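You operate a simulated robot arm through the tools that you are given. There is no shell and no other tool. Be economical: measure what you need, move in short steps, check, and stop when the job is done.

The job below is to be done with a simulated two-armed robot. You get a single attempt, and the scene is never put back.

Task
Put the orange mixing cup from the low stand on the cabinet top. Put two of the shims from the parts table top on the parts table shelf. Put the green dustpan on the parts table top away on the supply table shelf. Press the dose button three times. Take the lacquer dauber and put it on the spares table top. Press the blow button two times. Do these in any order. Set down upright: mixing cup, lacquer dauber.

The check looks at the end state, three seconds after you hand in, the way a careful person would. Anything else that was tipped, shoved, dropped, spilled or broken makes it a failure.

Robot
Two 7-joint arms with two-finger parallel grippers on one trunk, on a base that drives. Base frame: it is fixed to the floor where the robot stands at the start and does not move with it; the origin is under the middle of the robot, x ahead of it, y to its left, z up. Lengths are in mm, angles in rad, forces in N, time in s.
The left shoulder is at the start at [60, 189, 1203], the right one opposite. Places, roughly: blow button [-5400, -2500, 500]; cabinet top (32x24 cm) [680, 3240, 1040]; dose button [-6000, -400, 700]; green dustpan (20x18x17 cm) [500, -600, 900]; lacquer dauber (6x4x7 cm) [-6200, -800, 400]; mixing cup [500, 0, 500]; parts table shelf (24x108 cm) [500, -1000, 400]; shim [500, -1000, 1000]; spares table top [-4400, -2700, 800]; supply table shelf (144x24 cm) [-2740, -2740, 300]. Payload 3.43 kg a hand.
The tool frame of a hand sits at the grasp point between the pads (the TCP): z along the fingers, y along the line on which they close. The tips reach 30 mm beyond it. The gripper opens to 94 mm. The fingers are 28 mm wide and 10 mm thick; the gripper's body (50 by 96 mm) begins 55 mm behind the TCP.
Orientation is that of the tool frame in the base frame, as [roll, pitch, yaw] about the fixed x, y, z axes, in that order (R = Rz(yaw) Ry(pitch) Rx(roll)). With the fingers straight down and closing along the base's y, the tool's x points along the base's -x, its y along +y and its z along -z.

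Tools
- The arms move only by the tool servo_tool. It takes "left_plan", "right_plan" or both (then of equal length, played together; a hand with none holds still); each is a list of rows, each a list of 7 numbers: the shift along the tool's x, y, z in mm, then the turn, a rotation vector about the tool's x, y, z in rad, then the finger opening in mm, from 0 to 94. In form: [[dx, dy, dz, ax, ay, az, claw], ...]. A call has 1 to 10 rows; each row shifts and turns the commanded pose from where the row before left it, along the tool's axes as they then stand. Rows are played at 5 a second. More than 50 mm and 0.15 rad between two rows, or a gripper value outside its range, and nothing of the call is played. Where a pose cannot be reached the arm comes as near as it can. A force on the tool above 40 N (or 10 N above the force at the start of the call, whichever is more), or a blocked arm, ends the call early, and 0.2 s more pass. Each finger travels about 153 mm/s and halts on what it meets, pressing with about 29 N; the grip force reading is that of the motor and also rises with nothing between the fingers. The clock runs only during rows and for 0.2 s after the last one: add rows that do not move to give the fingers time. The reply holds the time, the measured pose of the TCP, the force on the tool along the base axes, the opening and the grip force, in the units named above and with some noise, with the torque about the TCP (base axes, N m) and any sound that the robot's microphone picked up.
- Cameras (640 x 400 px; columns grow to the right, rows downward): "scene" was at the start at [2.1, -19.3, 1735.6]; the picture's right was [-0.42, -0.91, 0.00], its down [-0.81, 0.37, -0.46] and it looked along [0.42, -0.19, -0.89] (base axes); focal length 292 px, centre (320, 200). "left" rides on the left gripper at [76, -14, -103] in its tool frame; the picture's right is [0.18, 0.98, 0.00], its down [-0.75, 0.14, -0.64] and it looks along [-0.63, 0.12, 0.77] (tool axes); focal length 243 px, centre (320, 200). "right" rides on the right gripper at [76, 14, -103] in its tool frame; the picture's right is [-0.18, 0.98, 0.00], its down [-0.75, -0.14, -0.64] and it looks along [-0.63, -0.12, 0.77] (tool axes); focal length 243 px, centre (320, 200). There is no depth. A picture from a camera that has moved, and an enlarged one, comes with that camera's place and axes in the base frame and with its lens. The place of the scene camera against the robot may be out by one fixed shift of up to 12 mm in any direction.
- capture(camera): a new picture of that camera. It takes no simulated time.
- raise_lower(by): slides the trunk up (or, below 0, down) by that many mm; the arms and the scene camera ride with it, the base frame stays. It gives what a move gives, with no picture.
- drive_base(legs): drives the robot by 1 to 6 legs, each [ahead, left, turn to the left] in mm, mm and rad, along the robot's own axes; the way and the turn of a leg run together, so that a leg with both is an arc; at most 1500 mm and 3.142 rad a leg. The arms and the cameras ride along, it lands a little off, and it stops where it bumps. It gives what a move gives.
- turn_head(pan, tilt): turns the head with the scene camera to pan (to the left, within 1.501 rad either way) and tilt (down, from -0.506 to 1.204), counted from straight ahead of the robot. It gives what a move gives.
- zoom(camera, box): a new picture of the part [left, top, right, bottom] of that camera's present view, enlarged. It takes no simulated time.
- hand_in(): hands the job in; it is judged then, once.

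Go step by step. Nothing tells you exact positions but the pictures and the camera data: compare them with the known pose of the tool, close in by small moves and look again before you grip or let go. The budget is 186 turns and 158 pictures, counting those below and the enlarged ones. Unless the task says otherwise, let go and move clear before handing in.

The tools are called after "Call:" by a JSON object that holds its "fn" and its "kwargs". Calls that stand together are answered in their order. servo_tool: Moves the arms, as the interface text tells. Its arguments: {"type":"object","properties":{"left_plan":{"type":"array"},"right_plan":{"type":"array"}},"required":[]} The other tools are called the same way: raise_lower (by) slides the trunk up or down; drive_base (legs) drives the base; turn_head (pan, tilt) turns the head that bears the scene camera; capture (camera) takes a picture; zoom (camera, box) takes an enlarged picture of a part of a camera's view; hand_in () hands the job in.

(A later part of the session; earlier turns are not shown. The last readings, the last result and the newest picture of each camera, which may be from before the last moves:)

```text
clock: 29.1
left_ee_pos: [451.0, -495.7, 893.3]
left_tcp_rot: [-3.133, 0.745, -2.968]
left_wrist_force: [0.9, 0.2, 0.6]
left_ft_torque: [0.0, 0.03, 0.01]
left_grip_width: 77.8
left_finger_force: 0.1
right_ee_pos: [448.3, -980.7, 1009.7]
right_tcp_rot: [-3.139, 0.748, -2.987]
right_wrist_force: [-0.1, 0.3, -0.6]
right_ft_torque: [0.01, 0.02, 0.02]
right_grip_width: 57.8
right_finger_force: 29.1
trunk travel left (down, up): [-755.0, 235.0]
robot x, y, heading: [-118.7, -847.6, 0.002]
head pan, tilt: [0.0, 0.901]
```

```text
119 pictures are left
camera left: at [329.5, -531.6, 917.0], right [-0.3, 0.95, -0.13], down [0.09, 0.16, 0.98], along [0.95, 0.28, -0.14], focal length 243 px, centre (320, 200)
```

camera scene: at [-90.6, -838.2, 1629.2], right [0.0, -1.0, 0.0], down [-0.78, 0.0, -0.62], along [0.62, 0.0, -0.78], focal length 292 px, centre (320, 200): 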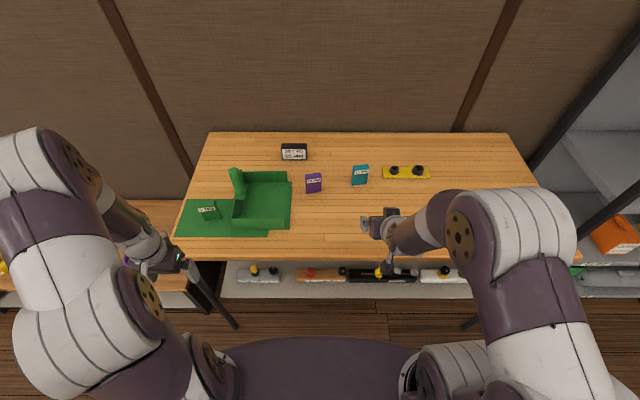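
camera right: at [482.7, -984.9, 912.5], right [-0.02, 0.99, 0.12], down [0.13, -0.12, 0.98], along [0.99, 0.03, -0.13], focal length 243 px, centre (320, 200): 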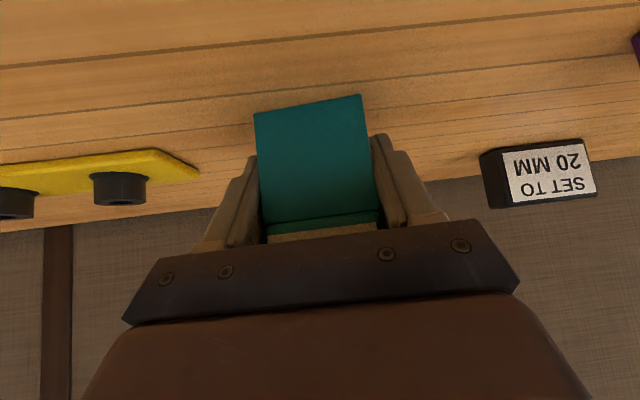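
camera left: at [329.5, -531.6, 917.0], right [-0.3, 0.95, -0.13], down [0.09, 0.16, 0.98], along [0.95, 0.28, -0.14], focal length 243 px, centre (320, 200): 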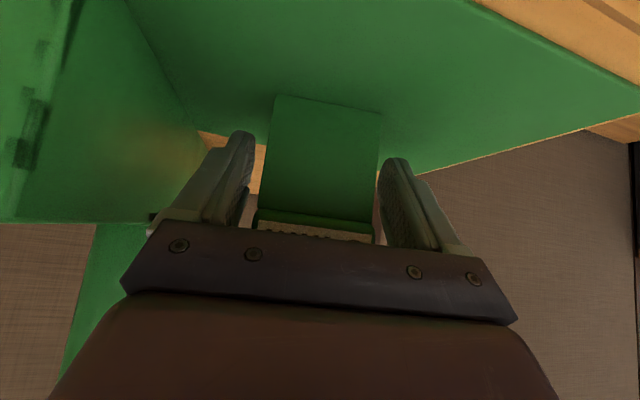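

The shim is between the pads; closing and lifting.

Call:
{"fn": "servo_tool", "kwargs": {"left_plan": [[0, 0, 0, 0, 0, 0, 60], [0, 0, 0, 0, 0, 0, 45], [0, 0, 0, 0, 0, 0, 40], [0, 0, 0, 0, 0, 0, 40], [-20.5, 0, -22, 0, 0, 0, 40], [-20.5, 0, -22, 0, 0, 0, 40], [-20.5, 0, -22, 0, 0, 0, 40], [-20.5, 0, -22, 0, 0, 0, 40], [-20.5, 0, -22, 0, 0, 0, 40]]}}

Call:
{"fn": "capture", "kwargs": {"camera": "left"}}

```text
clock: 31.1
left_ee_pos: [448.5, -494.5, 1042.2]
left_tcp_rot: [-3.133, 0.747, -2.965]
left_wrist_force: [0.7, -0.6, 0.2]
left_ft_torque: [0.04, -0.01, -0.01]
left_grip_width: 57.7
left_finger_force: 29.1
right_ee_pos: [447.0, -980.4, 1009.2]
right_tcp_rot: [-3.139, 0.749, -2.99]
right_wrist_force: [-0.7, 0.4, -0.9]
right_ft_torque: [-0.01, -0.08, -0.02]
right_grip_width: 58.1
right_finger_force: 29.6
trunk travel left (down, up): [-755.0, 235.0]
robot x, y, heading: [-123.4, -847.3, 0.005]
head pan, tilt: [0.0, 0.901]
```

```text
118 pictures are left
camera left: at [325.2, -529.6, 1066.2], right [-0.3, 0.94, -0.13], down [0.09, 0.16, 0.98], along [0.95, 0.28, -0.14], focal length 243 px, centre (320, 200)
```

left: 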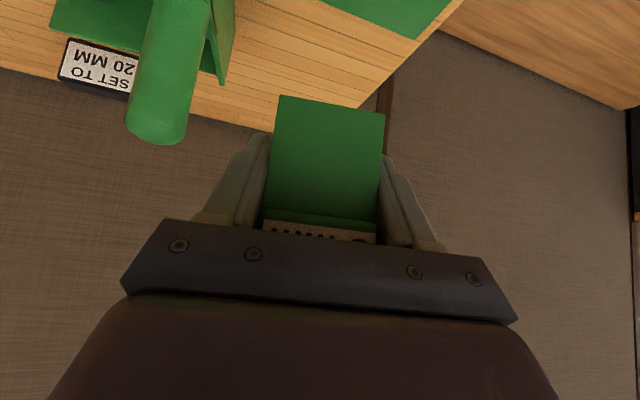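

Both shims are held. I back away from the table, then lower the trunk to look at the shelf.

Call:
{"fn": "drive_base", "kwargs": {"legs": [[-370, 0, 0]]}}

Call:
{"fn": "raise_lower", "kwargs": {"by": -480}}

Call:
{"fn": "turn_head", "kwargs": {"pan": 0, "tilt": 0.75}}

Call:
{"fn": "capture", "kwargs": {"camera": "scene"}}

Call:
{"fn": "capture", "kwargs": {"camera": "left"}}

Call:
{"fn": "capture", "kwargs": {"camera": "right"}}

```text
clock: 33.4
left_ee_pos: [77.5, -490.4, 1040.3]
left_tcp_rot: [-3.132, 0.746, -2.956]
left_wrist_force: [0.1, 0.9, -0.6]
left_ft_torque: [0.0, -0.02, 0.01]
left_grip_width: 57.6
left_finger_force: 28.7
right_ee_pos: [83.1, -977.7, 1009.2]
right_tcp_rot: [-3.138, 0.749, -2.977]
right_wrist_force: [0.2, -0.3, -0.7]
right_ft_torque: [0.03, -0.01, -0.03]
right_grip_width: 58.0
right_finger_force: 28.5
trunk travel left (down, up): [-755.0, 235.0]
robot x, y, heading: [-484.3, -849.7, 0.012]
head pan, tilt: [0.0, 0.901]
```

```text
refused: -480 is not a number from -400 to 400
```

```text
clock: 34.1
left_ee_pos: [75.3, -491.7, 1040.4]
left_tcp_rot: [-3.133, 0.747, -2.956]
left_wrist_force: [0.2, 0.4, -0.6]
left_ft_torque: [-0.01, 0.01, 0.01]
left_grip_width: 57.8
left_finger_force: 29.2
right_ee_pos: [82.0, -978.1, 1009.6]
right_tcp_rot: [-3.139, 0.748, -2.978]
right_wrist_force: [0.6, 0.4, -0.9]
right_ft_torque: [0.03, -0.06, -0.01]
right_grip_width: 57.9
right_finger_force: 29.3
trunk travel left (down, up): [-755.0, 235.0]
robot x, y, heading: [-484.4, -850.2, 0.013]
head pan, tilt: [0.0, 0.75]
```

```text
117 pictures are left
camera scene: at [-460.2, -840.7, 1641.0], right [0.01, -1.0, 0.0], down [-0.68, -0.01, -0.73], along [0.73, 0.01, -0.68], focal length 292 px, centre (320, 200)
```

scene: 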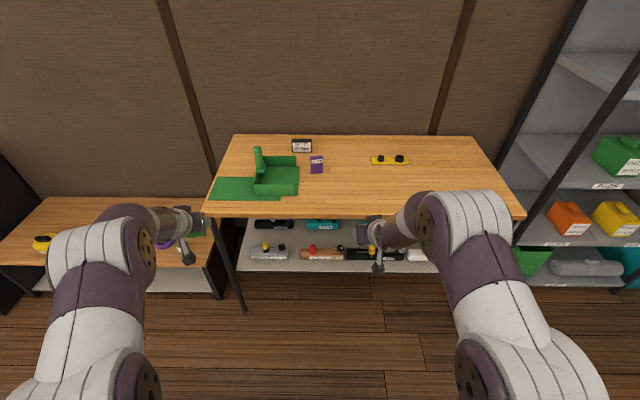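

```text
116 pictures are left
camera left: at [-45.0, -527.4, 1065.9], right [-0.31, 0.94, -0.13], down [0.09, 0.17, 0.98], along [0.95, 0.29, -0.13], focal length 243 px, centre (320, 200)
```

left: 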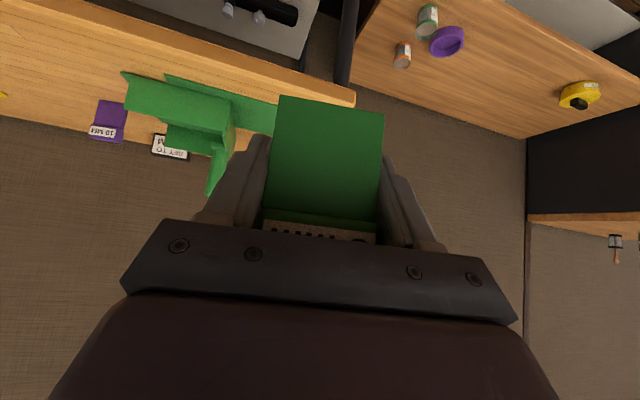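

```text
115 pictures are left
camera right: at [-43.2, -984.9, 1033.1], right [-0.03, 0.99, 0.12], down [0.14, -0.12, 0.98], along [0.99, 0.04, -0.13], focal length 243 px, centre (320, 200)
```

right: 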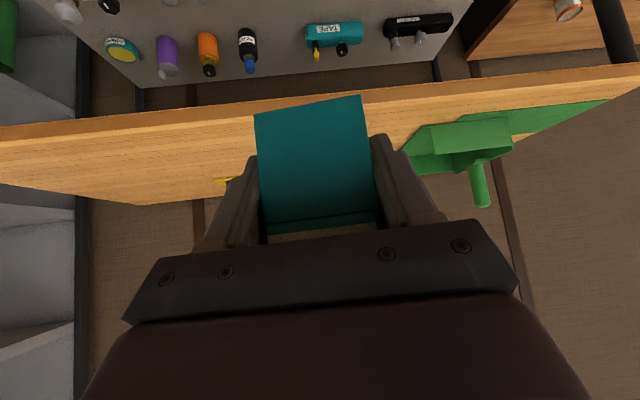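

The shelf has two rows of goods. Lowering the trunk 400 for a better look.

Call:
{"fn": "raise_lower", "kwargs": {"by": -400}}

Call:
{"fn": "turn_head", "kwargs": {"pan": 0, "tilt": 0.6}}

Call:
{"fn": "capture", "kwargs": {"camera": "scene"}}

Call:
{"fn": "zoom", "kwargs": {"camera": "scene", "box": [200, 150, 460, 310]}}

```text
clock: 37.9
left_ee_pos: [77.4, -492.1, 640.9]
left_tcp_rot: [-3.133, 0.746, -2.955]
left_wrist_force: [0.5, -0.6, -0.8]
left_ft_torque: [0.01, -0.02, -0.03]
left_grip_width: 57.6
left_finger_force: 28.9
right_ee_pos: [82.3, -977.2, 609.1]
right_tcp_rot: [-3.141, 0.749, -2.977]
right_wrist_force: [-1.0, -0.2, -0.7]
right_ft_torque: [0.01, -0.02, 0.01]
right_grip_width: 57.9
right_finger_force: 29.1
trunk travel left (down, up): [-355.0, 635.0]
robot x, y, heading: [-486.6, -850.5, 0.012]
head pan, tilt: [0.0, 0.75]
```

```text
clock: 38.6
left_ee_pos: [77.5, -490.0, 641.9]
left_tcp_rot: [-3.133, 0.747, -2.954]
left_wrist_force: [0.4, 0.2, -1.0]
left_ft_torque: [0.0, -0.01, -0.01]
left_grip_width: 57.7
left_finger_force: 29.0
right_ee_pos: [82.2, -977.0, 610.5]
right_tcp_rot: [-3.14, 0.749, -2.98]
right_wrist_force: [-0.7, 0.7, -0.5]
right_ft_torque: [0.0, 0.0, 0.01]
right_grip_width: 58.0
right_finger_force: 28.8
trunk travel left (down, up): [-355.0, 635.0]
robot x, y, heading: [-488.4, -849.5, 0.012]
head pan, tilt: [0.0, 0.6]
```

```text
114 pictures are left
camera scene: at [-454.2, -840.6, 1253.8], right [0.01, -1.0, 0.0], down [-0.57, -0.01, -0.82], along [0.82, 0.01, -0.57], focal length 292 px, centre (320, 200)
```

scene: 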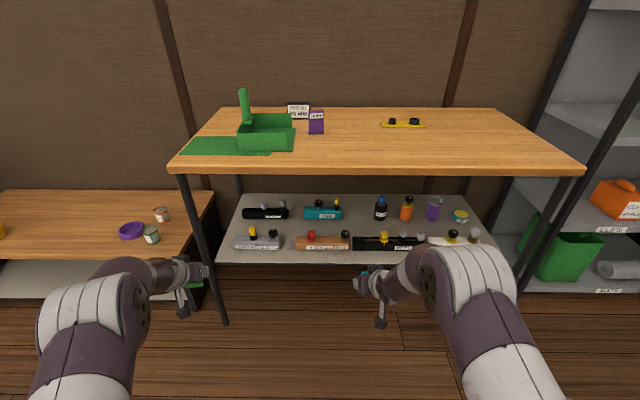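

```text
2.46 times, centred on (330, 230) of scene
camera zoom: at [-454.2, -840.6, 1253.8], right [0.01, -1.0, 0.0], down [-0.57, -0.01, -0.82], along [0.82, 0.01, -0.57], focal length 719 px, centre (295, 126)
```

zoom: 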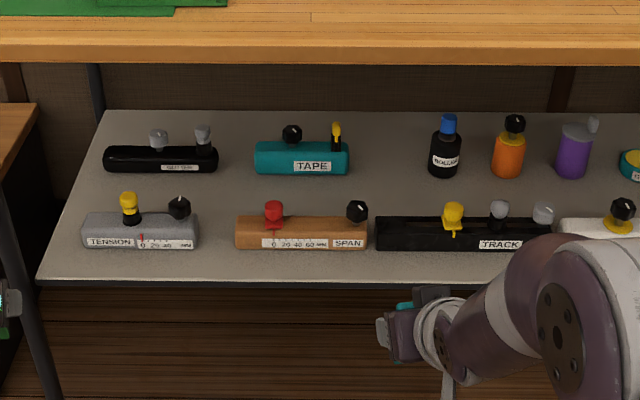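

Excellent view: shelf plane at z≈378, front edge x≈364, the front panels' faces at x≈438. I'll set both shims in the front strip at x≈393: left one at y≈−705 (in front of a gap), right one at y≈−975.

Call:
{"fn": "raise_lower", "kwargs": {"by": -140}}

Call:
{"fn": "servo_tool", "kwargs": {"left_plan": [[5.9, -42.3, -5.5, 0, 0, 0, 40], [5.9, -42.3, -5.5, 0, 0, 0, 40], [5.9, -42.3, -5.5, 0, 0, 0, 40], [5.9, -42.3, -5.5, 0, 0, 0, 40], [5.9, -42.3, -5.5, 0, 0, 0, 40]]}}

Call:
{"fn": "drive_base", "kwargs": {"legs": [[230, 0, 0]]}}

Call:
{"fn": "capture", "kwargs": {"camera": "scene"}}

```text
clock: 40.3
left_ee_pos: [77.9, -491.3, 501.4]
left_tcp_rot: [-3.134, 0.747, -2.955]
left_wrist_force: [-0.8, 0.4, 0.2]
left_ft_torque: [0.0, 0.0, 0.01]
left_grip_width: 57.6
left_finger_force: 28.5
right_ee_pos: [82.8, -978.0, 469.1]
right_tcp_rot: [-3.14, 0.748, -2.978]
right_wrist_force: [-0.4, -0.1, -1.0]
right_ft_torque: [-0.01, -0.01, -0.01]
right_grip_width: 57.9
right_finger_force: 29.0
trunk travel left (down, up): [-215.0, 775.0]
robot x, y, heading: [-486.1, -849.5, 0.015]
head pan, tilt: [0.0, 0.6]
```

```text
clock: 41.5
left_ee_pos: [75.6, -704.2, 505.6]
left_tcp_rot: [-3.134, 0.746, -2.954]
left_wrist_force: [-0.3, -2.1, -1.4]
left_ft_torque: [-0.01, -0.03, 0.0]
left_grip_width: 57.5
left_finger_force: 29.0
right_ee_pos: [82.6, -975.9, 470.2]
right_tcp_rot: [-3.139, 0.749, -2.978]
right_wrist_force: [0.6, -0.5, -0.8]
right_ft_torque: [0.0, -0.01, -0.01]
right_grip_width: 58.0
right_finger_force: 28.7
trunk travel left (down, up): [-215.0, 775.0]
robot x, y, heading: [-485.0, -846.9, 0.014]
head pan, tilt: [0.0, 0.6]
```

```text
clock: 43.2
left_ee_pos: [302.1, -699.2, 504.8]
left_tcp_rot: [-3.136, 0.747, -2.953]
left_wrist_force: [0.5, -1.0, -0.6]
left_ft_torque: [0.03, 0.01, 0.0]
left_grip_width: 58.1
left_finger_force: 29.2
right_ee_pos: [309.5, -973.0, 469.0]
right_tcp_rot: [-3.139, 0.749, -2.974]
right_wrist_force: [-0.2, 0.6, -0.7]
right_ft_torque: [-0.02, 0.02, 0.0]
right_grip_width: 58.3
right_finger_force: 29.1
trunk travel left (down, up): [-215.0, 775.0]
robot x, y, heading: [-257.3, -842.5, 0.013]
head pan, tilt: [0.0, 0.6]
```

```text
112 pictures are left
camera scene: at [-227.8, -837.4, 1113.9], right [0.02, -1.0, 0.0], down [-0.57, -0.01, -0.82], along [0.82, 0.01, -0.57], focal length 292 px, centre (320, 200)
```

scene: 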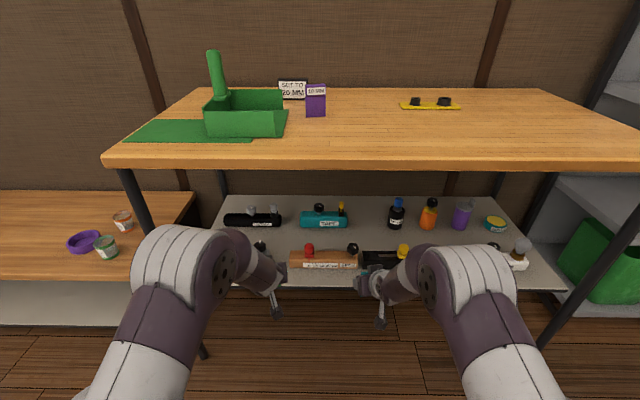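

Call:
{"fn": "servo_tool", "kwargs": {"left_plan": [[-15.5, -7.3, 29, 0, 0, 0, 40], [-15.5, -7.3, 29, 0, 0, 0, 40], [-15.5, -7.3, 29, 0, 0, 0, 40]], "right_plan": [[-21.3, -4.9, 19.8, 0, 0, 0, 40], [-21.3, -4.9, 19.8, 0, 0, 0, 40], [-21.3, -4.9, 19.8, 0, 0, 0, 40]]}}

Call:
{"fn": "capture", "kwargs": {"camera": "left"}}

Call:
{"fn": "capture", "kwargs": {"camera": "right"}}

Call:
{"fn": "zoom", "kwargs": {"camera": "scene", "box": [220, 190, 440, 330]}}

```text
clock: 44.0
left_ee_pos: [397.5, -707.3, 474.6]
left_tcp_rot: [-3.132, 0.748, -2.953]
left_wrist_force: [0.8, 0.5, 0.5]
left_ft_torque: [0.01, 0.01, -0.01]
left_grip_width: 57.5
left_finger_force: 29.1
right_ee_pos: [396.8, -973.2, 469.0]
right_tcp_rot: [-3.14, 0.747, -2.975]
right_wrist_force: [-1.0, -0.4, -1.0]
right_ft_torque: [0.01, -0.02, -0.01]
right_grip_width: 58.2
right_finger_force: 29.0
trunk travel left (down, up): [-215.0, 775.0]
robot x, y, heading: [-260.4, -845.0, 0.018]
head pan, tilt: [0.0, 0.6]
```

```text
111 pictures are left
camera left: at [274.9, -743.1, 497.9], right [-0.31, 0.94, -0.13], down [0.09, 0.17, 0.98], along [0.95, 0.29, -0.13], focal length 243 px, centre (320, 200)
```

left: 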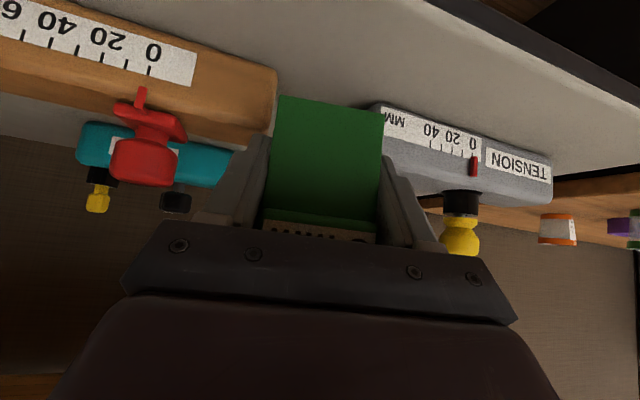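

```text
110 pictures are left
camera right: at [271.0, -981.2, 493.1], right [-0.03, 0.99, 0.12], down [0.14, -0.12, 0.98], along [0.99, 0.04, -0.13], focal length 243 px, centre (320, 200)
```

right: 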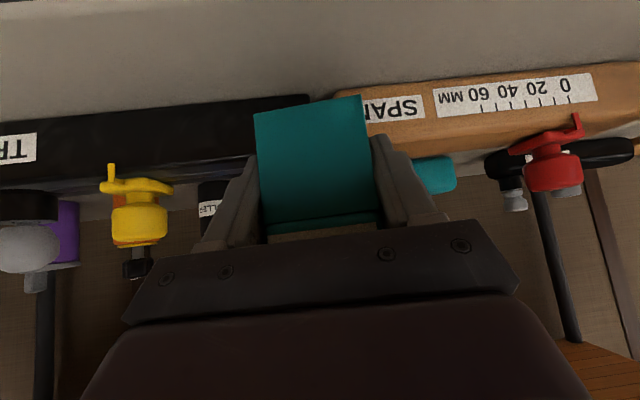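

```text
2.86 times, centred on (330, 260) of scene
camera zoom: at [-228.0, -837.3, 1113.9], right [0.02, -1.0, 0.0], down [-0.56, -0.01, -0.83], along [0.82, 0.01, -0.56], focal length 835 px, centre (291, 29)
```

zoom: 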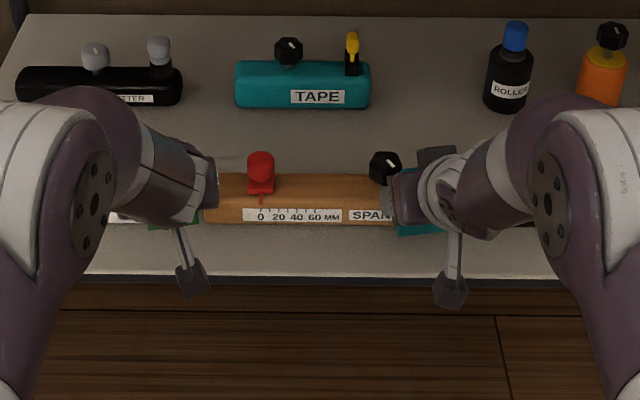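

Panels' front faces are at x≈460, shelf edge <378, so there is room. Lowering both to just above the shelf, then in 2–3 mm steps until contact.

Call:
{"fn": "servo_tool", "kwargs": {"left_plan": [[14.2, -0.5, 19.6, 0, 0, 0, 40], [14.2, -0.5, 19.6, 0, 0, 0, 40], [0, 0, 0, 0, 0, 0, 40]], "right_plan": [[14.2, -0.5, 19.6, 0, 0, 0, 40], [14.2, -0.5, 19.6, 0, 0, 0, 40], [0, 0, 0, 0, 0, 0, 40]]}}

Call:
{"fn": "servo_tool", "kwargs": {"right_plan": [[2, 0, 2.2, 0, 0, 0, 40], [2, 0, 2.2, 0, 0, 0, 40], [2, 0, 2.2, 0, 0, 0, 40]]}}

Call:
{"fn": "servo_tool", "kwargs": {"left_plan": [[2, 0, 2.2, 0, 0, 0, 40], [2, 0, 2.2, 0, 0, 0, 40], [2, 0, 2.2, 0, 0, 0, 40]]}}

Call:
{"fn": "capture", "kwargs": {"camera": "right"}}

Call:
{"fn": "capture", "kwargs": {"camera": "left"}}

```text
clock: 44.5
left_ee_pos: [405.5, -707.9, 468.4]
left_tcp_rot: [-3.118, 0.782, -2.944]
left_wrist_force: [-1.1, -0.6, 23.8]
left_ft_torque: [-0.33, -0.45, -0.04]
left_grip_width: 57.4
left_finger_force: 28.8
right_ee_pos: [406.7, -972.6, 467.2]
right_tcp_rot: [-3.134, 0.788, -2.97]
right_wrist_force: [-0.3, -0.4, 21.5]
right_ft_torque: [-0.8, -0.52, -0.03]
right_grip_width: 58.0
right_finger_force: 29.0
trunk travel left (down, up): [-215.0, 775.0]
robot x, y, heading: [-259.5, -845.4, 0.012]
head pan, tilt: [0.0, 0.6]
stopped in row 2 (left hand): the force on the tool passed its limit (the readings are from after the stop); the commanded pose is now the measured one
```

```text
clock: 44.9
left_ee_pos: [406.3, -707.0, 466.9]
left_tcp_rot: [-3.121, 0.78, -2.946]
left_wrist_force: [0.2, -0.1, 14.0]
left_ft_torque: [-0.07, -0.3, 0.03]
left_grip_width: 57.3
left_finger_force: 28.7
right_ee_pos: [409.3, -971.2, 466.1]
right_tcp_rot: [-3.133, 0.794, -2.967]
right_wrist_force: [-0.9, -0.6, 16.9]
right_ft_torque: [-0.63, -0.38, -0.02]
right_grip_width: 57.9
right_finger_force: 28.8
trunk travel left (down, up): [-215.0, 775.0]
robot x, y, heading: [-259.5, -842.0, 0.012]
head pan, tilt: [0.0, 0.6]
stopped in row 2 (right hand): the force on the tool passed its limit (the readings are from after the stop); the commanded pose is now the measured one
```

```text
clock: 45.4
left_ee_pos: [408.3, -708.3, 466.9]
left_tcp_rot: [-3.117, 0.787, -2.94]
left_wrist_force: [0.3, -1.3, 14.2]
left_ft_torque: [0.04, -0.26, -0.02]
left_grip_width: 57.8
left_finger_force: 28.8
right_ee_pos: [407.7, -972.6, 463.2]
right_tcp_rot: [-3.134, 0.785, -2.968]
right_wrist_force: [-0.9, 0.3, 9.1]
right_ft_torque: [-0.34, -0.31, -0.02]
right_grip_width: 58.1
right_finger_force: 29.1
trunk travel left (down, up): [-215.0, 775.0]
robot x, y, heading: [-261.7, -840.9, 0.014]
head pan, tilt: [0.0, 0.6]
stopped in row 2 (left hand): the force on the tool passed its limit (the readings are from after the stop); the commanded pose is now the measured one
```

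```text
108 pictures are left
camera right: at [282.0, -980.7, 481.4], right [-0.04, 0.99, 0.13], down [0.1, -0.12, 0.99], along [0.99, 0.05, -0.09], focal length 243 px, centre (320, 200)
```

right: 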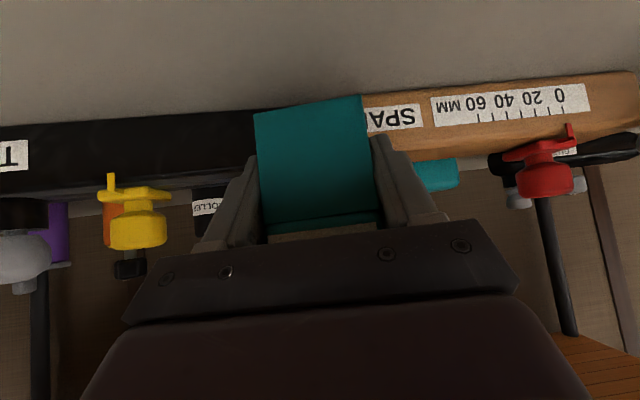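

```text
107 pictures are left
camera left: at [286.3, -743.9, 485.3], right [-0.31, 0.94, -0.15], down [0.05, 0.17, 0.98], along [0.95, 0.29, -0.1], focal length 243 px, centre (320, 200)
```

left: 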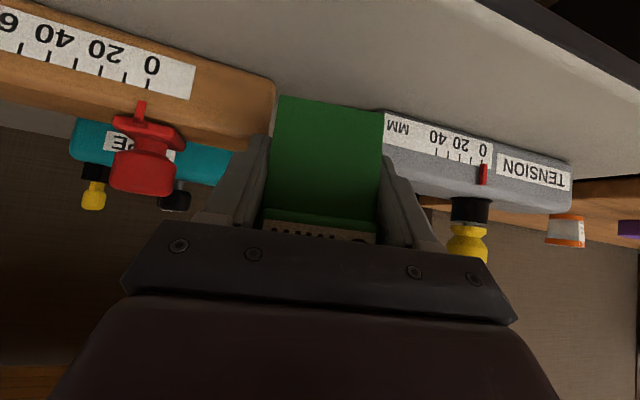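

Contact came early at z≈467: torque suggests fingertips touched the panel tops (≈z 440, front face ≈x 435), not the shelf. I lift, back out, and measure the shelf edge with the hand camera.

Call:
{"fn": "servo_tool", "kwargs": {"left_plan": [[-13.6, 0, -14.6, 0, 0, 0, 40], [36, 8, -33, 0, 0, 0, 40], [36, 8, -33, 0, 0, 0, 40], [0, 0, 0, 0, 0.035, 0, 40]], "right_plan": [[-13.6, 0, -14.6, 0, 0, 0, 40], [36, 8, -33, 0, 0, 0, 40], [36, 8, -33, 0, 0, 0, 40], [0, 0, 0, 0, 0.035, 0, 40]]}}

Call:
{"fn": "capture", "kwargs": {"camera": "right"}}

Call:
{"fn": "zoom", "kwargs": {"camera": "scene", "box": [220, 190, 440, 330]}}

```text
clock: 46.4
left_ee_pos: [307.0, -709.7, 474.6]
left_tcp_rot: [-3.122, 0.742, -2.944]
left_wrist_force: [1.4, 0.3, 0.1]
left_ft_torque: [-0.01, 0.01, 0.0]
left_grip_width: 57.4
left_finger_force: 28.9
right_ee_pos: [308.5, -972.0, 474.9]
right_tcp_rot: [-3.136, 0.743, -2.97]
right_wrist_force: [0.7, -0.3, -0.6]
right_ft_torque: [-0.03, 0.0, -0.01]
right_grip_width: 58.1
right_finger_force: 29.4
trunk travel left (down, up): [-215.0, 775.0]
robot x, y, heading: [-263.6, -843.2, 0.011]
head pan, tilt: [0.0, 0.6]
```

```text
106 pictures are left
camera right: at [182.9, -980.7, 499.7], right [-0.03, 0.99, 0.12], down [0.14, -0.12, 0.98], along [0.99, 0.05, -0.14], focal length 243 px, centre (320, 200)
```

right: 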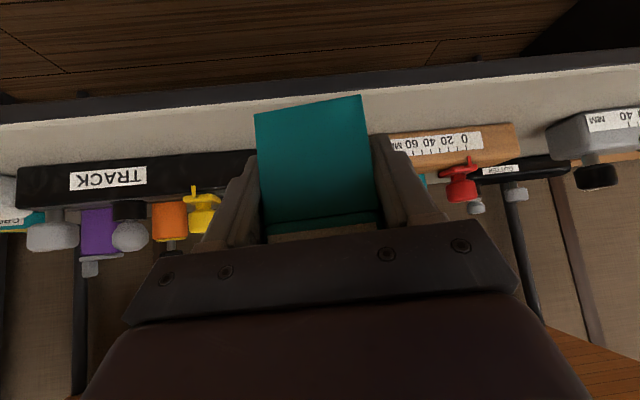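

```text
2.86 times, centred on (330, 260) of scene
camera zoom: at [-228.5, -837.4, 1113.8], right [0.01, -1.0, 0.0], down [-0.56, -0.01, -0.83], along [0.82, 0.01, -0.56], focal length 835 px, centre (291, 29)
```

zoom: 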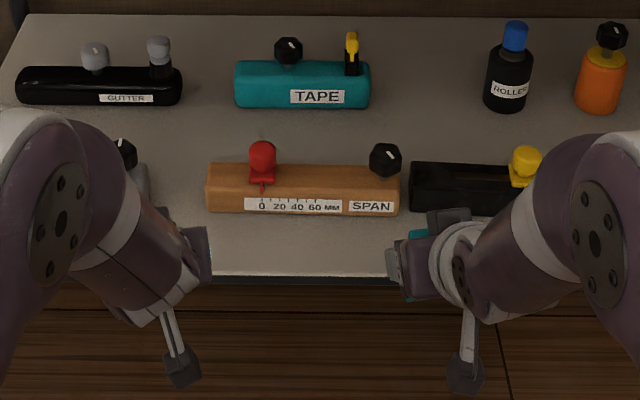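

Combined views give: shelf z≈400, front edge x≈350, panel faces x≈440. So TCP x≈383 is right. Moving there and lowering gently.

Call:
{"fn": "servo_tool", "kwargs": {"left_plan": [[-20.1, -7.3, 32.4, 0, 0, 0, 40], [-20.1, -7.3, 32.4, 0, 0, 0, 40], [0, 0, 0, 0, 0, 0, 40]], "right_plan": [[-20.2, -6.3, 32.5, 0, 0, 0, 40], [-20.2, -6.3, 32.5, 0, 0, 0, 40], [0, 0, 0, 0, 0, 0, 40]]}}

Call:
{"fn": "servo_tool", "kwargs": {"right_plan": [[3.4, 0, 3.7, 0, 0, 0, 40], [2, 0, 2.2, 0, 0, 0, 40], [2, 0, 2.2, 0, 0, 0, 40], [2, 0, 2.2, 0, 0, 0, 40], [2, 0, 2.2, 0, 0, 0, 40], [2, 0, 2.2, 0, 0, 0, 40], [2, 0, 2.2, 0, 0, 0, 40]]}}

Call:
{"fn": "servo_tool", "kwargs": {"left_plan": [[3.4, 0, 3.7, 0, 0, 0, 40], [2, 0, 2.2, 0, 0, 0, 40], [2, 0, 2.2, 0, 0, 0, 40], [2, 0, 2.2, 0, 0, 0, 40], [2, 0, 2.2, 0, 0, 0, 40], [2, 0, 2.2, 0, 0, 0, 40], [2, 0, 2.2, 0, 0, 0, 40]]}}

Call:
{"fn": "capture", "kwargs": {"camera": "right"}}

```text
clock: 47.2
left_ee_pos: [384.0, -712.3, 455.7]
left_tcp_rot: [-3.121, 0.743, -2.943]
left_wrist_force: [0.3, 0.5, -0.6]
left_ft_torque: [0.03, 0.0, -0.03]
left_grip_width: 57.7
left_finger_force: 28.6
right_ee_pos: [381.2, -974.2, 454.2]
right_tcp_rot: [-3.137, 0.744, -2.97]
right_wrist_force: [-0.3, 0.1, -1.6]
right_ft_torque: [0.02, -0.06, 0.01]
right_grip_width: 57.7
right_finger_force: 29.5
trunk travel left (down, up): [-215.0, 775.0]
robot x, y, heading: [-259.8, -844.8, 0.019]
head pan, tilt: [0.0, 0.6]
```

```text
clock: 48.8
left_ee_pos: [382.7, -712.2, 458.1]
left_tcp_rot: [-3.122, 0.745, -2.945]
left_wrist_force: [0.0, -0.9, -0.2]
left_ft_torque: [0.0, 0.03, -0.02]
left_grip_width: 57.7
left_finger_force: 29.1
right_ee_pos: [383.3, -972.5, 437.9]
right_tcp_rot: [-3.134, 0.757, -2.97]
right_wrist_force: [-4.3, -4.8, 28.3]
right_ft_torque: [0.09, 0.36, 0.02]
right_grip_width: 58.1
right_finger_force: 28.9
trunk travel left (down, up): [-215.0, 775.0]
robot x, y, heading: [-259.4, -844.9, 0.019]
head pan, tilt: [0.0, 0.6]
```

```text
clock: 50.4
left_ee_pos: [383.7, -710.9, 440.6]
left_tcp_rot: [-3.118, 0.753, -2.942]
left_wrist_force: [-5.7, 2.2, 22.1]
left_ft_torque: [0.61, 0.55, 0.07]
left_grip_width: 57.5
left_finger_force: 28.9
right_ee_pos: [381.5, -973.0, 434.6]
right_tcp_rot: [-3.132, 0.747, -2.971]
right_wrist_force: [6.9, 0.5, 20.4]
right_ft_torque: [0.22, -0.01, -0.04]
right_grip_width: 58.2
right_finger_force: 29.0
trunk travel left (down, up): [-215.0, 775.0]
robot x, y, heading: [-262.7, -844.2, 0.018]
head pan, tilt: [0.0, 0.6]
```

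```text
104 pictures are left
camera right: at [256.3, -980.7, 458.9], right [-0.03, 0.99, 0.12], down [0.14, -0.12, 0.98], along [0.99, 0.05, -0.13], focal length 243 px, centre (320, 200)
```

right: 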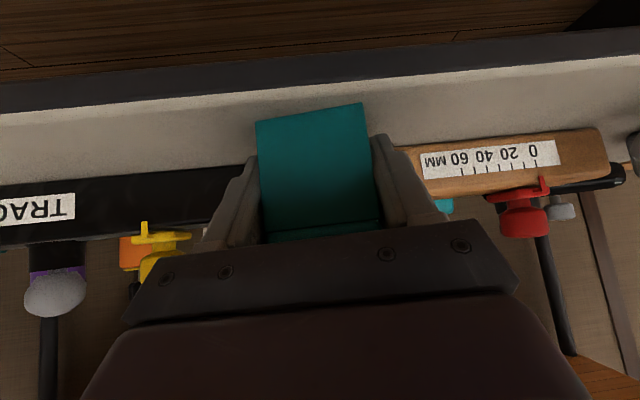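

Both shims press on the shelf at the expected height. Easing 1 mm, opening, and backing straight out.

Call:
{"fn": "servo_tool", "kwargs": {"left_plan": [[-1, 0, -1, 0, 0, 0, 40], [0, 0, 0, 0, 0, 0, 58], [0, 0, 0, 0, 0, 0, 70], [0, 0, 0, 0, 0, 0, 80], [18, 4.4, -17, 0, 0, 0, 80], [29, 7, -27, 0, 0, 0, 80], [29, 7, -27, 0, 0, 0, 80]], "right_plan": [[-1, 0, -1, 0, 0, 0, 40], [0, 0, 0, 0, 0, 0, 58], [0, 0, 0, 0, 0, 0, 70], [0, 0, 0, 0, 0, 0, 80], [18, 4, -17, 0, 0, 0, 80], [29, 6.5, -27, 0, 0, 0, 80], [29, 6.5, -27, 0, 0, 0, 80]]}}

Call:
{"fn": "zoom", "kwargs": {"camera": "scene", "box": [220, 190, 440, 330]}}

```text
clock: 52.0
left_ee_pos: [276.1, -712.0, 439.0]
left_tcp_rot: [-3.12, 0.744, -2.942]
left_wrist_force: [0.3, -0.2, -0.1]
left_ft_torque: [-0.01, 0.02, 0.01]
left_grip_width: 80.2
left_finger_force: 0.0
right_ee_pos: [278.4, -972.3, 436.6]
right_tcp_rot: [-3.136, 0.744, -2.972]
right_wrist_force: [-1.1, -0.9, 0.7]
right_ft_torque: [-0.01, 0.0, 0.01]
right_grip_width: 80.0
right_finger_force: 0.1
trunk travel left (down, up): [-215.0, 775.0]
robot x, y, heading: [-261.5, -845.5, 0.014]
head pan, tilt: [0.0, 0.6]
```

```text
2.86 times, centred on (330, 260) of scene
camera zoom: at [-228.4, -837.4, 1113.9], right [0.01, -1.0, 0.0], down [-0.56, -0.01, -0.83], along [0.82, 0.01, -0.56], focal length 835 px, centre (291, 29)
```

zoom: 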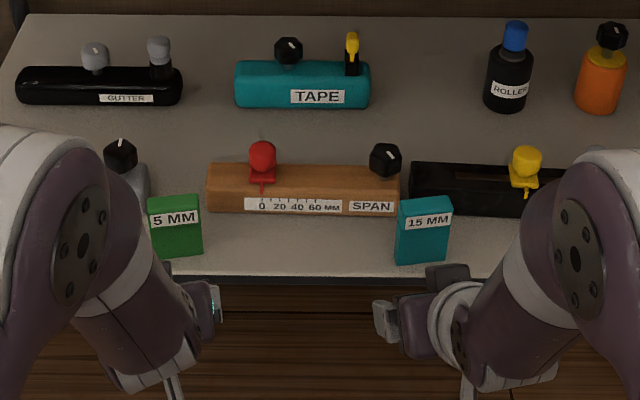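

Both shims stand upright on the shelf (5 + 15). Next the orange cup: back off, raise, and slide left in front of the low stand.

Call:
{"fn": "drive_base", "kwargs": {"legs": [[-200, 0, 0], [0, 620, -0.014]]}}

Call:
{"fn": "raise_lower", "kwargs": {"by": 60}}

Call:
{"fn": "capture", "kwargs": {"camera": "scene"}}

Call:
{"fn": "capture", "kwargs": {"camera": "left"}}

```text
clock: 56.7
left_ee_pos: [74.3, -101.6, 438.3]
left_tcp_rot: [-3.119, 0.743, -2.959]
left_wrist_force: [0.8, -0.1, 1.0]
left_ft_torque: [-0.01, -0.04, -0.01]
left_grip_width: 80.0
left_finger_force: 0.1
right_ee_pos: [73.0, -361.9, 437.0]
right_tcp_rot: [-3.136, 0.746, -2.985]
right_wrist_force: [0.0, 0.2, -1.0]
right_ft_torque: [-0.02, 0.0, -0.02]
right_grip_width: 79.9
right_finger_force: 0.1
trunk travel left (down, up): [-215.0, 775.0]
robot x, y, heading: [-465.3, -226.5, 0.0]
head pan, tilt: [0.0, 0.6]
```

```text
clock: 57.7
left_ee_pos: [73.3, -102.4, 499.1]
left_tcp_rot: [-3.122, 0.743, -2.959]
left_wrist_force: [0.7, -0.5, -1.1]
left_ft_torque: [0.01, -0.01, 0.0]
left_grip_width: 79.9
left_finger_force: 0.0
right_ee_pos: [73.5, -361.9, 496.7]
right_tcp_rot: [-3.138, 0.743, -2.985]
right_wrist_force: [-0.2, -0.9, 0.5]
right_ft_torque: [0.03, 0.01, -0.01]
right_grip_width: 79.9
right_finger_force: 0.0
trunk travel left (down, up): [-275.0, 715.0]
robot x, y, heading: [-465.3, -225.1, 0.003]
head pan, tilt: [0.0, 0.6]
```

```text
102 pictures are left
camera scene: at [-432.5, -219.3, 1173.9], right [0.0, -1.0, 0.0], down [-0.57, 0.0, -0.82], along [0.82, 0.0, -0.57], focal length 292 px, centre (320, 200)
```

scene: 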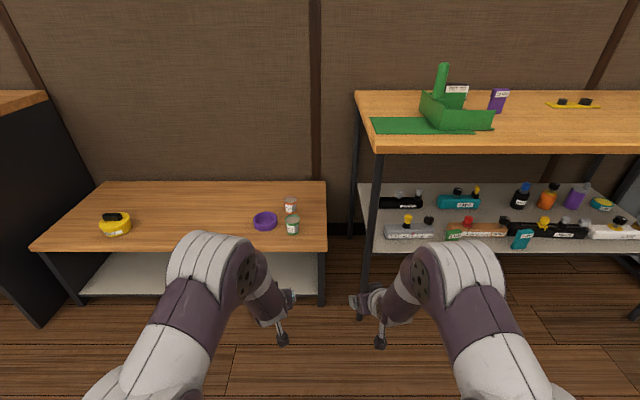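

```text
101 pictures are left
camera left: at [-48.4, -135.9, 523.6], right [-0.3, 0.94, -0.14], down [0.09, 0.17, 0.98], along [0.95, 0.28, -0.14], focal length 243 px, centre (320, 200)
```

left: 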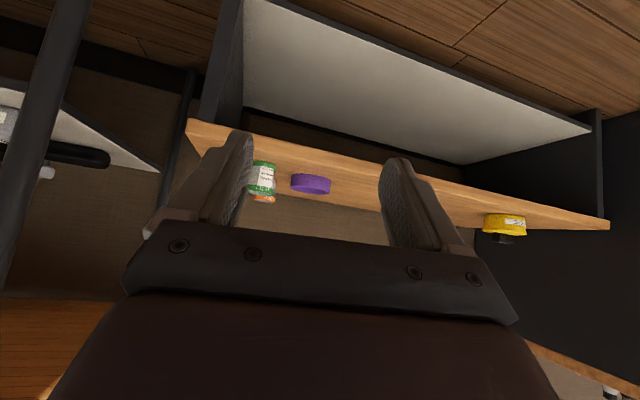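

Call:
{"fn": "zoom", "kwargs": {"camera": "scene", "box": [220, 170, 340, 260]}}

Call:
{"fn": "zoom", "kwargs": {"camera": "left", "box": [180, 100, 380, 225]}}

```text
4.44 times, centred on (280, 215) of scene
camera zoom: at [-432.5, -219.3, 1173.9], right [0.0, -1.0, 0.0], down [-0.57, 0.0, -0.82], along [0.82, 0.0, -0.57], focal length 1299 px, centre (498, 133)
```

zoom: 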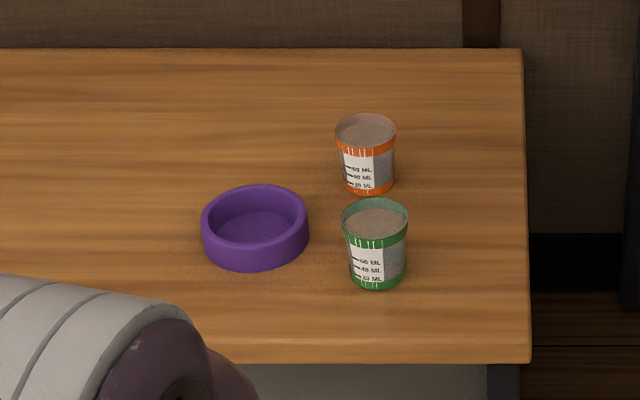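

```text
3.20 times, centred on (280, 162) of left
camera zoom: at [-48.4, -135.9, 523.6], right [-0.3, 0.94, -0.14], down [0.09, 0.17, 0.98], along [0.95, 0.28, -0.14], focal length 776 px, centre (448, 320)
```

zoom: 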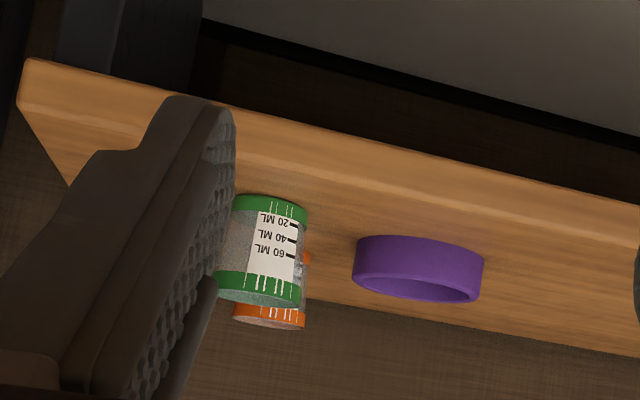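

The orange cup is at about (615, −95), ~59 mm wide at the rim, 65 tall, with the green cup in front; I'll grip it from straight above. First I straighten both hands, retract the right one, and raise.

Call:
{"fn": "servo_tool", "kwargs": {"left_plan": [[0, 0, 0, 0, 0.149, 0, 80], [0, 0, 0, 0, 0.149, 0, 80], [0, 0, 0, 0, 0.149, 0, 80], [0, 0, 0, 0, 0.149, 0, 80], [0, 0, 0, 0, 0.147, 0, 80], [0, 0, 0, 0, 0, 0.09, 80], [0, 0, 0, 0, 0, 0.09, 80], [0, 0, 0, 0, 0, 0, 80], [0, 0, 0, 0, 0, 0, 80], [0, 0, 0, 0, 0, 0, 80]], "right_plan": [[0, 0, 0, 0, 0.149, 0, 80], [0, 0, 0, 0, 0.149, 0, 80], [0, 0, 0, 0, 0.149, 0, 80], [0, 0, 0, 0, 0.149, 0, 80], [0, 0, 0, 0, 0.147, 0, 80], [44, -21, 0, 0, 0, 0.075, 80], [44, -21, 0, 0, 0, 0.075, 80], [44, -21, 0, 0, 0, 0, 80], [44, -21, 0, 0, 0, 0, 80], [44, -21, 0, 0, 0, 0, 80]]}}

Call:
{"fn": "raise_lower", "kwargs": {"by": 180}}

Call:
{"fn": "drive_base", "kwargs": {"legs": [[0, 195, 0], [330, 0, 0]]}}

Call:
{"fn": "capture", "kwargs": {"camera": "left"}}

Call:
{"fn": "capture", "kwargs": {"camera": "scene"}}

```text
clock: 59.9
left_ee_pos: [67.8, -92.4, 494.3]
left_tcp_rot: [3.076, 0.232, 3.137]
left_wrist_force: [0.5, -0.1, 0.0]
left_ft_torque: [-0.04, -0.01, 0.04]
left_grip_width: 80.4
left_finger_force: 0.0
left hand out of reach, approached as far as the arm can: row 3, 4, 5
right_ee_pos: [-197.1, -457.1, 450.0]
right_tcp_rot: [-3.138, 0.002, -3.139]
right_wrist_force: [1.0, -1.1, 0.3]
right_ft_torque: [-0.01, 0.01, 0.0]
right_grip_width: 79.8
right_finger_force: 0.0
right hand out of reach, approached as far as the arm can: row 3
trunk travel left (down, up): [-275.0, 715.0]
robot x, y, heading: [-463.4, -225.6, -0.002]
head pan, tilt: [0.0, 0.6]
```

```text
clock: 61.9
left_ee_pos: [69.5, -92.1, 673.8]
left_tcp_rot: [3.074, 0.234, 3.137]
left_wrist_force: [-0.2, 0.6, 0.2]
left_ft_torque: [-0.01, 0.0, 0.0]
left_grip_width: 80.0
left_finger_force: 0.1
right_ee_pos: [-197.4, -456.7, 628.3]
right_tcp_rot: [-3.138, 0.0, -3.139]
right_wrist_force: [0.3, 0.7, -0.7]
right_ft_torque: [0.0, -0.01, -0.02]
right_grip_width: 79.7
right_finger_force: 0.0
trunk travel left (down, up): [-455.0, 535.0]
robot x, y, heading: [-469.6, -228.1, 0.001]
head pan, tilt: [0.0, 0.6]
```

```text
clock: 65.2
left_ee_pos: [392.4, 99.3, 672.5]
left_tcp_rot: [3.076, 0.233, -3.138]
left_wrist_force: [-0.2, -0.1, 0.8]
left_ft_torque: [0.01, 0.02, 0.03]
left_grip_width: 79.9
left_finger_force: 0.1
right_ee_pos: [128.1, -266.7, 628.2]
right_tcp_rot: [-3.139, -0.001, -3.133]
right_wrist_force: [0.8, 0.6, -0.5]
right_ft_torque: [-0.01, 0.01, 0.04]
right_grip_width: 79.9
right_finger_force: 0.1
trunk travel left (down, up): [-455.0, 535.0]
robot x, y, heading: [-138.7, -38.6, 0.003]
head pan, tilt: [0.0, 0.6]
```

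```text
98 pictures are left
camera left: at [294.7, 78.7, 754.8], right [-0.2, 0.98, 0.02], down [0.58, 0.1, 0.81], along [0.79, 0.17, -0.59], focal length 243 px, centre (320, 200)
```

left: 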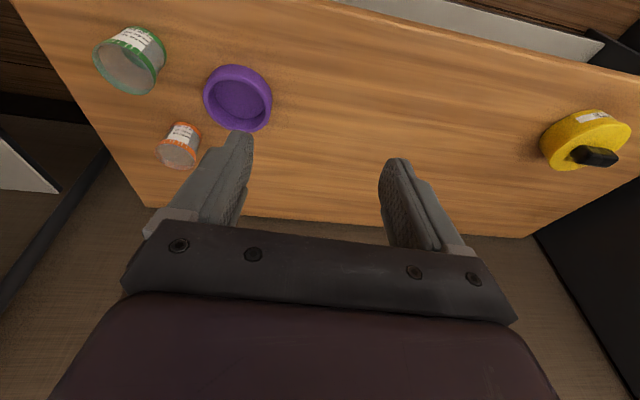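

```text
97 pictures are left
camera scene: at [-106.8, -29.6, 1353.8], right [0.0, -1.0, 0.0], down [-0.57, 0.0, -0.82], along [0.82, 0.0, -0.57], focal length 292 px, centre (320, 200)
```

scene: 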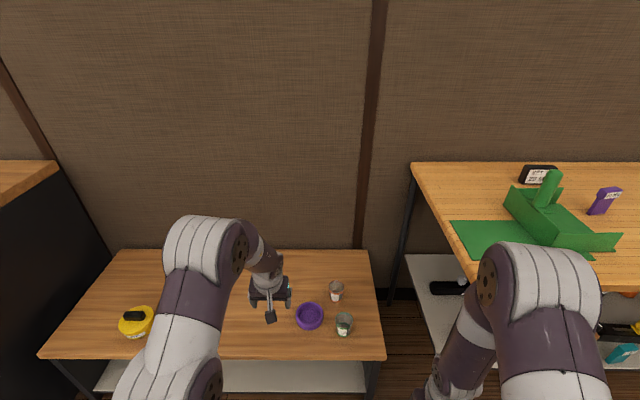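

The left hand still leans a bit because it was high relative to the shoulder. I raise the trunk 100, drive ahead 150, then move the hand down/right while straightening.

Call:
{"fn": "raise_lower", "kwargs": {"by": 120}}

Call:
{"fn": "drive_base", "kwargs": {"legs": [[150, 0, 0]]}}

Call:
{"fn": "servo_tool", "kwargs": {"left_plan": [[0, -33, 30, 0.013, 0.047, 0, 78], [0, -33, 30, 0.013, 0.047, 0, 78], [0, -33, 30, 0.013, 0.047, 0, 78], [0, -33, 30, 0.013, 0.047, 0, 78], [0, -33, 30, 0.013, 0.047, 0, 78], [0, -30, 0, 0, 0, 0, 78], [0, 0, 20, 0, 0, 0, 78]]}}

Call:
{"fn": "capture", "kwargs": {"camera": "left"}}

```text
clock: 66.7
left_ee_pos: [393.7, 98.2, 793.6]
left_tcp_rot: [3.075, 0.235, -3.14]
left_wrist_force: [-0.3, 0.3, -0.8]
left_ft_torque: [0.02, 0.01, -0.01]
left_grip_width: 79.8
left_finger_force: 0.1
right_ee_pos: [128.9, -266.0, 748.5]
right_tcp_rot: [-3.137, 0.001, -3.134]
right_wrist_force: [0.4, 0.2, -0.3]
right_ft_torque: [0.0, 0.0, -0.02]
right_grip_width: 80.0
right_finger_force: 0.2
trunk travel left (down, up): [-575.0, 415.0]
robot x, y, heading: [-142.1, -34.2, 0.001]
head pan, tilt: [0.0, 0.6]
```

```text
clock: 68.1
left_ee_pos: [547.1, 98.9, 792.0]
left_tcp_rot: [3.075, 0.233, 3.141]
left_wrist_force: [-0.1, 0.2, -0.2]
left_ft_torque: [0.01, 0.04, 0.01]
left_grip_width: 80.0
left_finger_force: 0.0
right_ee_pos: [282.4, -265.3, 748.8]
right_tcp_rot: [-3.137, 0.003, -3.136]
right_wrist_force: [0.1, -1.2, 0.3]
right_ft_torque: [-0.01, 0.01, 0.0]
right_grip_width: 79.6
right_finger_force: 0.0
trunk travel left (down, up): [-575.0, 415.0]
robot x, y, heading: [9.7, -34.2, 0.0]
head pan, tilt: [0.0, 0.6]
```

```text
clock: 69.7
left_ee_pos: [473.1, 8.7, 644.5]
left_tcp_rot: [3.113, 0.086, -3.135]
left_wrist_force: [0.3, 0.4, 0.4]
left_ft_torque: [0.01, 0.02, -0.01]
left_grip_width: 78.1
left_finger_force: 0.0
left hand out of reach, approached as far as the arm can: row 1, 2, 3, 4, 5, 6, 7
right_ee_pos: [280.0, -266.4, 749.5]
right_tcp_rot: [-3.136, 0.002, -3.137]
right_wrist_force: [0.5, 0.9, 0.6]
right_ft_torque: [-0.04, -0.01, -0.03]
right_grip_width: 79.9
right_finger_force: 0.1
trunk travel left (down, up): [-575.0, 415.0]
robot x, y, heading: [10.0, -36.9, 0.003]
head pan, tilt: [0.0, 0.6]
```

```text
96 pictures are left
camera left: at [388.2, -8.0, 740.0], right [-0.19, 0.98, 0.01], down [0.69, 0.13, 0.71], along [0.69, 0.14, -0.71], focal length 243 px, centre (320, 200)
```

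left: 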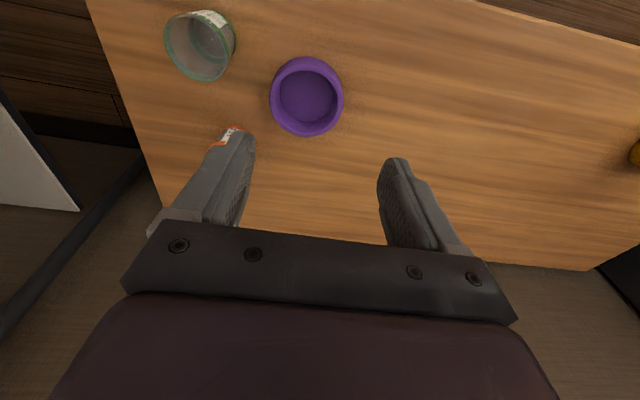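

The vertical reach is short with the shoulder low, so I raise the trunk another 120, edge the base forward 50, and straighten the hand.

Call:
{"fn": "raise_lower", "kwargs": {"by": 120}}

Call:
{"fn": "drive_base", "kwargs": {"legs": [[50, 0, 0]]}}

Call:
{"fn": "servo_tool", "kwargs": {"left_plan": [[0, -10, 40, 0.014, 0.04, 0, 78], [0, -10, 40, 0.014, 0.043, 0, 78], [0, -20, 40, 0, 0, 0, 78], [-20, -20, 20, 0, 0, 0, 78], [-20, -20, 0, 0, 0, 0, 78], [-20, -10, 0, 0, 0, 0, 78]]}}

Call:
{"fn": "capture", "kwargs": {"camera": "left"}}

```text
clock: 71.2
left_ee_pos: [473.8, 8.8, 763.8]
left_tcp_rot: [3.111, 0.087, -3.136]
left_wrist_force: [-1.1, 0.1, 0.4]
left_ft_torque: [0.03, 0.01, 0.04]
left_grip_width: 77.9
left_finger_force: 0.1
right_ee_pos: [280.6, -266.2, 869.2]
right_tcp_rot: [-3.138, 0.0, -3.135]
right_wrist_force: [-0.5, -0.4, -0.5]
right_ft_torque: [0.04, -0.02, 0.02]
right_grip_width: 80.0
right_finger_force: 0.0
trunk travel left (down, up): [-695.0, 295.0]
robot x, y, heading: [12.9, -35.4, 0.008]
head pan, tilt: [0.0, 0.6]
```

```text
clock: 72.1
left_ee_pos: [522.7, 9.0, 763.9]
left_tcp_rot: [3.113, 0.085, -3.136]
left_wrist_force: [0.2, -0.2, 0.3]
left_ft_torque: [0.02, 0.02, 0.0]
left_grip_width: 78.0
left_finger_force: 0.0
right_ee_pos: [330.0, -268.0, 869.3]
right_tcp_rot: [-3.138, 0.0, -3.137]
right_wrist_force: [0.4, 0.6, 0.5]
right_ft_torque: [0.03, 0.02, 0.0]
right_grip_width: 80.0
right_finger_force: 0.1
trunk travel left (down, up): [-695.0, 295.0]
robot x, y, heading: [63.5, -38.7, 0.0]
head pan, tilt: [0.0, 0.6]
```

```text
clock: 73.5
left_ee_pos: [487.9, -27.6, 695.6]
left_tcp_rot: [-3.061, 0.064, -3.139]
left_wrist_force: [-0.7, -0.3, -0.3]
left_ft_torque: [0.01, -0.01, -0.02]
left_grip_width: 78.0
left_finger_force: 0.0
left hand out of reach, approached as far as the arm can: row 1, 2, 3, 4, 5, 6
right_ee_pos: [328.8, -265.4, 869.5]
right_tcp_rot: [-3.138, -0.001, -3.139]
right_wrist_force: [-0.1, -0.2, 0.3]
right_ft_torque: [0.0, -0.01, -0.04]
right_grip_width: 80.2
right_finger_force: 0.0
trunk travel left (down, up): [-695.0, 295.0]
robot x, y, heading: [64.2, -37.0, 0.004]
head pan, tilt: [0.0, 0.6]
```

```text
95 pictures are left
camera left: at [404.7, -32.3, 793.8], right [-0.18, 0.98, -0.09], down [0.71, 0.19, 0.68], along [0.68, 0.06, -0.73], focal length 243 px, centre (320, 200)
```

left: 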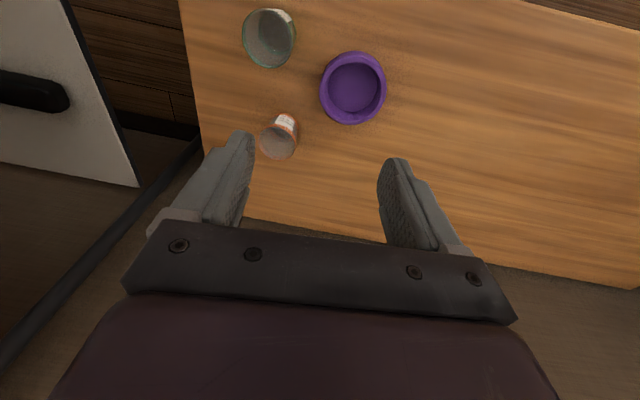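

Reach looks like ~430 mm to the wrist plus a ~460 mm hand, so a slight forward tilt with the arm straight ahead works better. I'll use the right arm: lift the left hand, slide the base left, tilt right hand 0.4.

Call:
{"fn": "servo_tool", "kwargs": {"left_plan": [[20, 20, -45, 0, 0, 0, 78], [20, 20, -45, 0, 0, 0, 78], [20, 20, -45, 0, 0, 0, 78], [0, 0, 0, 0, 0, 0, 78]], "right_plan": [[0, 0, 0, 0, -0.1, 0, 78], [0, 0, 0, 0, -0.1, 0, 78], [0, 0, 0, 0, -0.1, 0, 78], [0, 0, 0, 0, -0.1, 0, 78]]}}

Call:
{"fn": "drive_base", "kwargs": {"legs": [[0, 110, 0]]}}

Call:
{"fn": "raise_lower", "kwargs": {"by": -80}}

Call:
{"fn": "capture", "kwargs": {"camera": "right"}}

```text
refused: row 1 steps farther than a row can; nothing moved
```

```text
clock: 74.7
left_ee_pos: [488.8, 80.9, 694.0]
left_tcp_rot: [-3.06, 0.064, -3.14]
left_wrist_force: [0.0, 0.2, 0.5]
left_ft_torque: [0.02, -0.02, -0.01]
left_grip_width: 77.8
left_finger_force: 0.0
right_ee_pos: [329.2, -158.7, 870.1]
right_tcp_rot: [-3.136, 0.001, -3.138]
right_wrist_force: [0.4, 0.6, 0.1]
right_ft_torque: [0.0, 0.02, 0.02]
right_grip_width: 80.0
right_finger_force: 0.0
trunk travel left (down, up): [-695.0, 295.0]
robot x, y, heading: [61.5, 71.0, 0.003]
head pan, tilt: [0.0, 0.6]
```

```text
clock: 75.9
left_ee_pos: [488.6, 79.2, 616.1]
left_tcp_rot: [-3.06, 0.064, -3.139]
left_wrist_force: [0.4, 0.7, -1.2]
left_ft_torque: [0.01, 0.01, 0.03]
left_grip_width: 78.1
left_finger_force: 0.0
right_ee_pos: [329.1, -158.5, 789.2]
right_tcp_rot: [-3.139, 0.002, -3.139]
right_wrist_force: [-0.3, 0.1, -0.1]
right_ft_torque: [-0.04, -0.02, 0.0]
right_grip_width: 80.1
right_finger_force: 0.1
trunk travel left (down, up): [-615.0, 375.0]
robot x, y, heading: [61.2, 70.2, 0.003]
head pan, tilt: [0.0, 0.6]
```

```text
94 pictures are left
camera right: at [253.6, -145.9, 892.0], right [0.18, 0.98, 0.0], down [0.75, -0.14, 0.64], along [0.63, -0.12, -0.77], focal length 243 px, centre (320, 200)
```

right: 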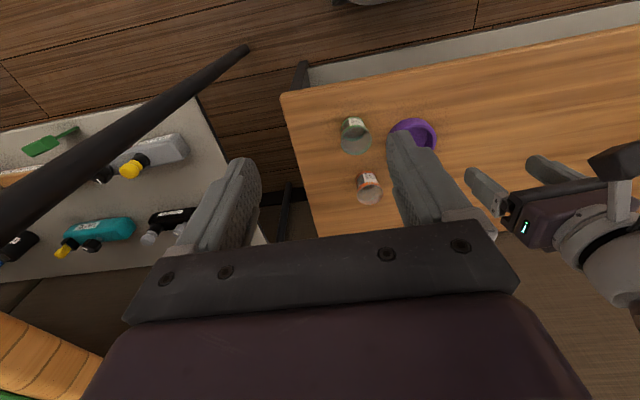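

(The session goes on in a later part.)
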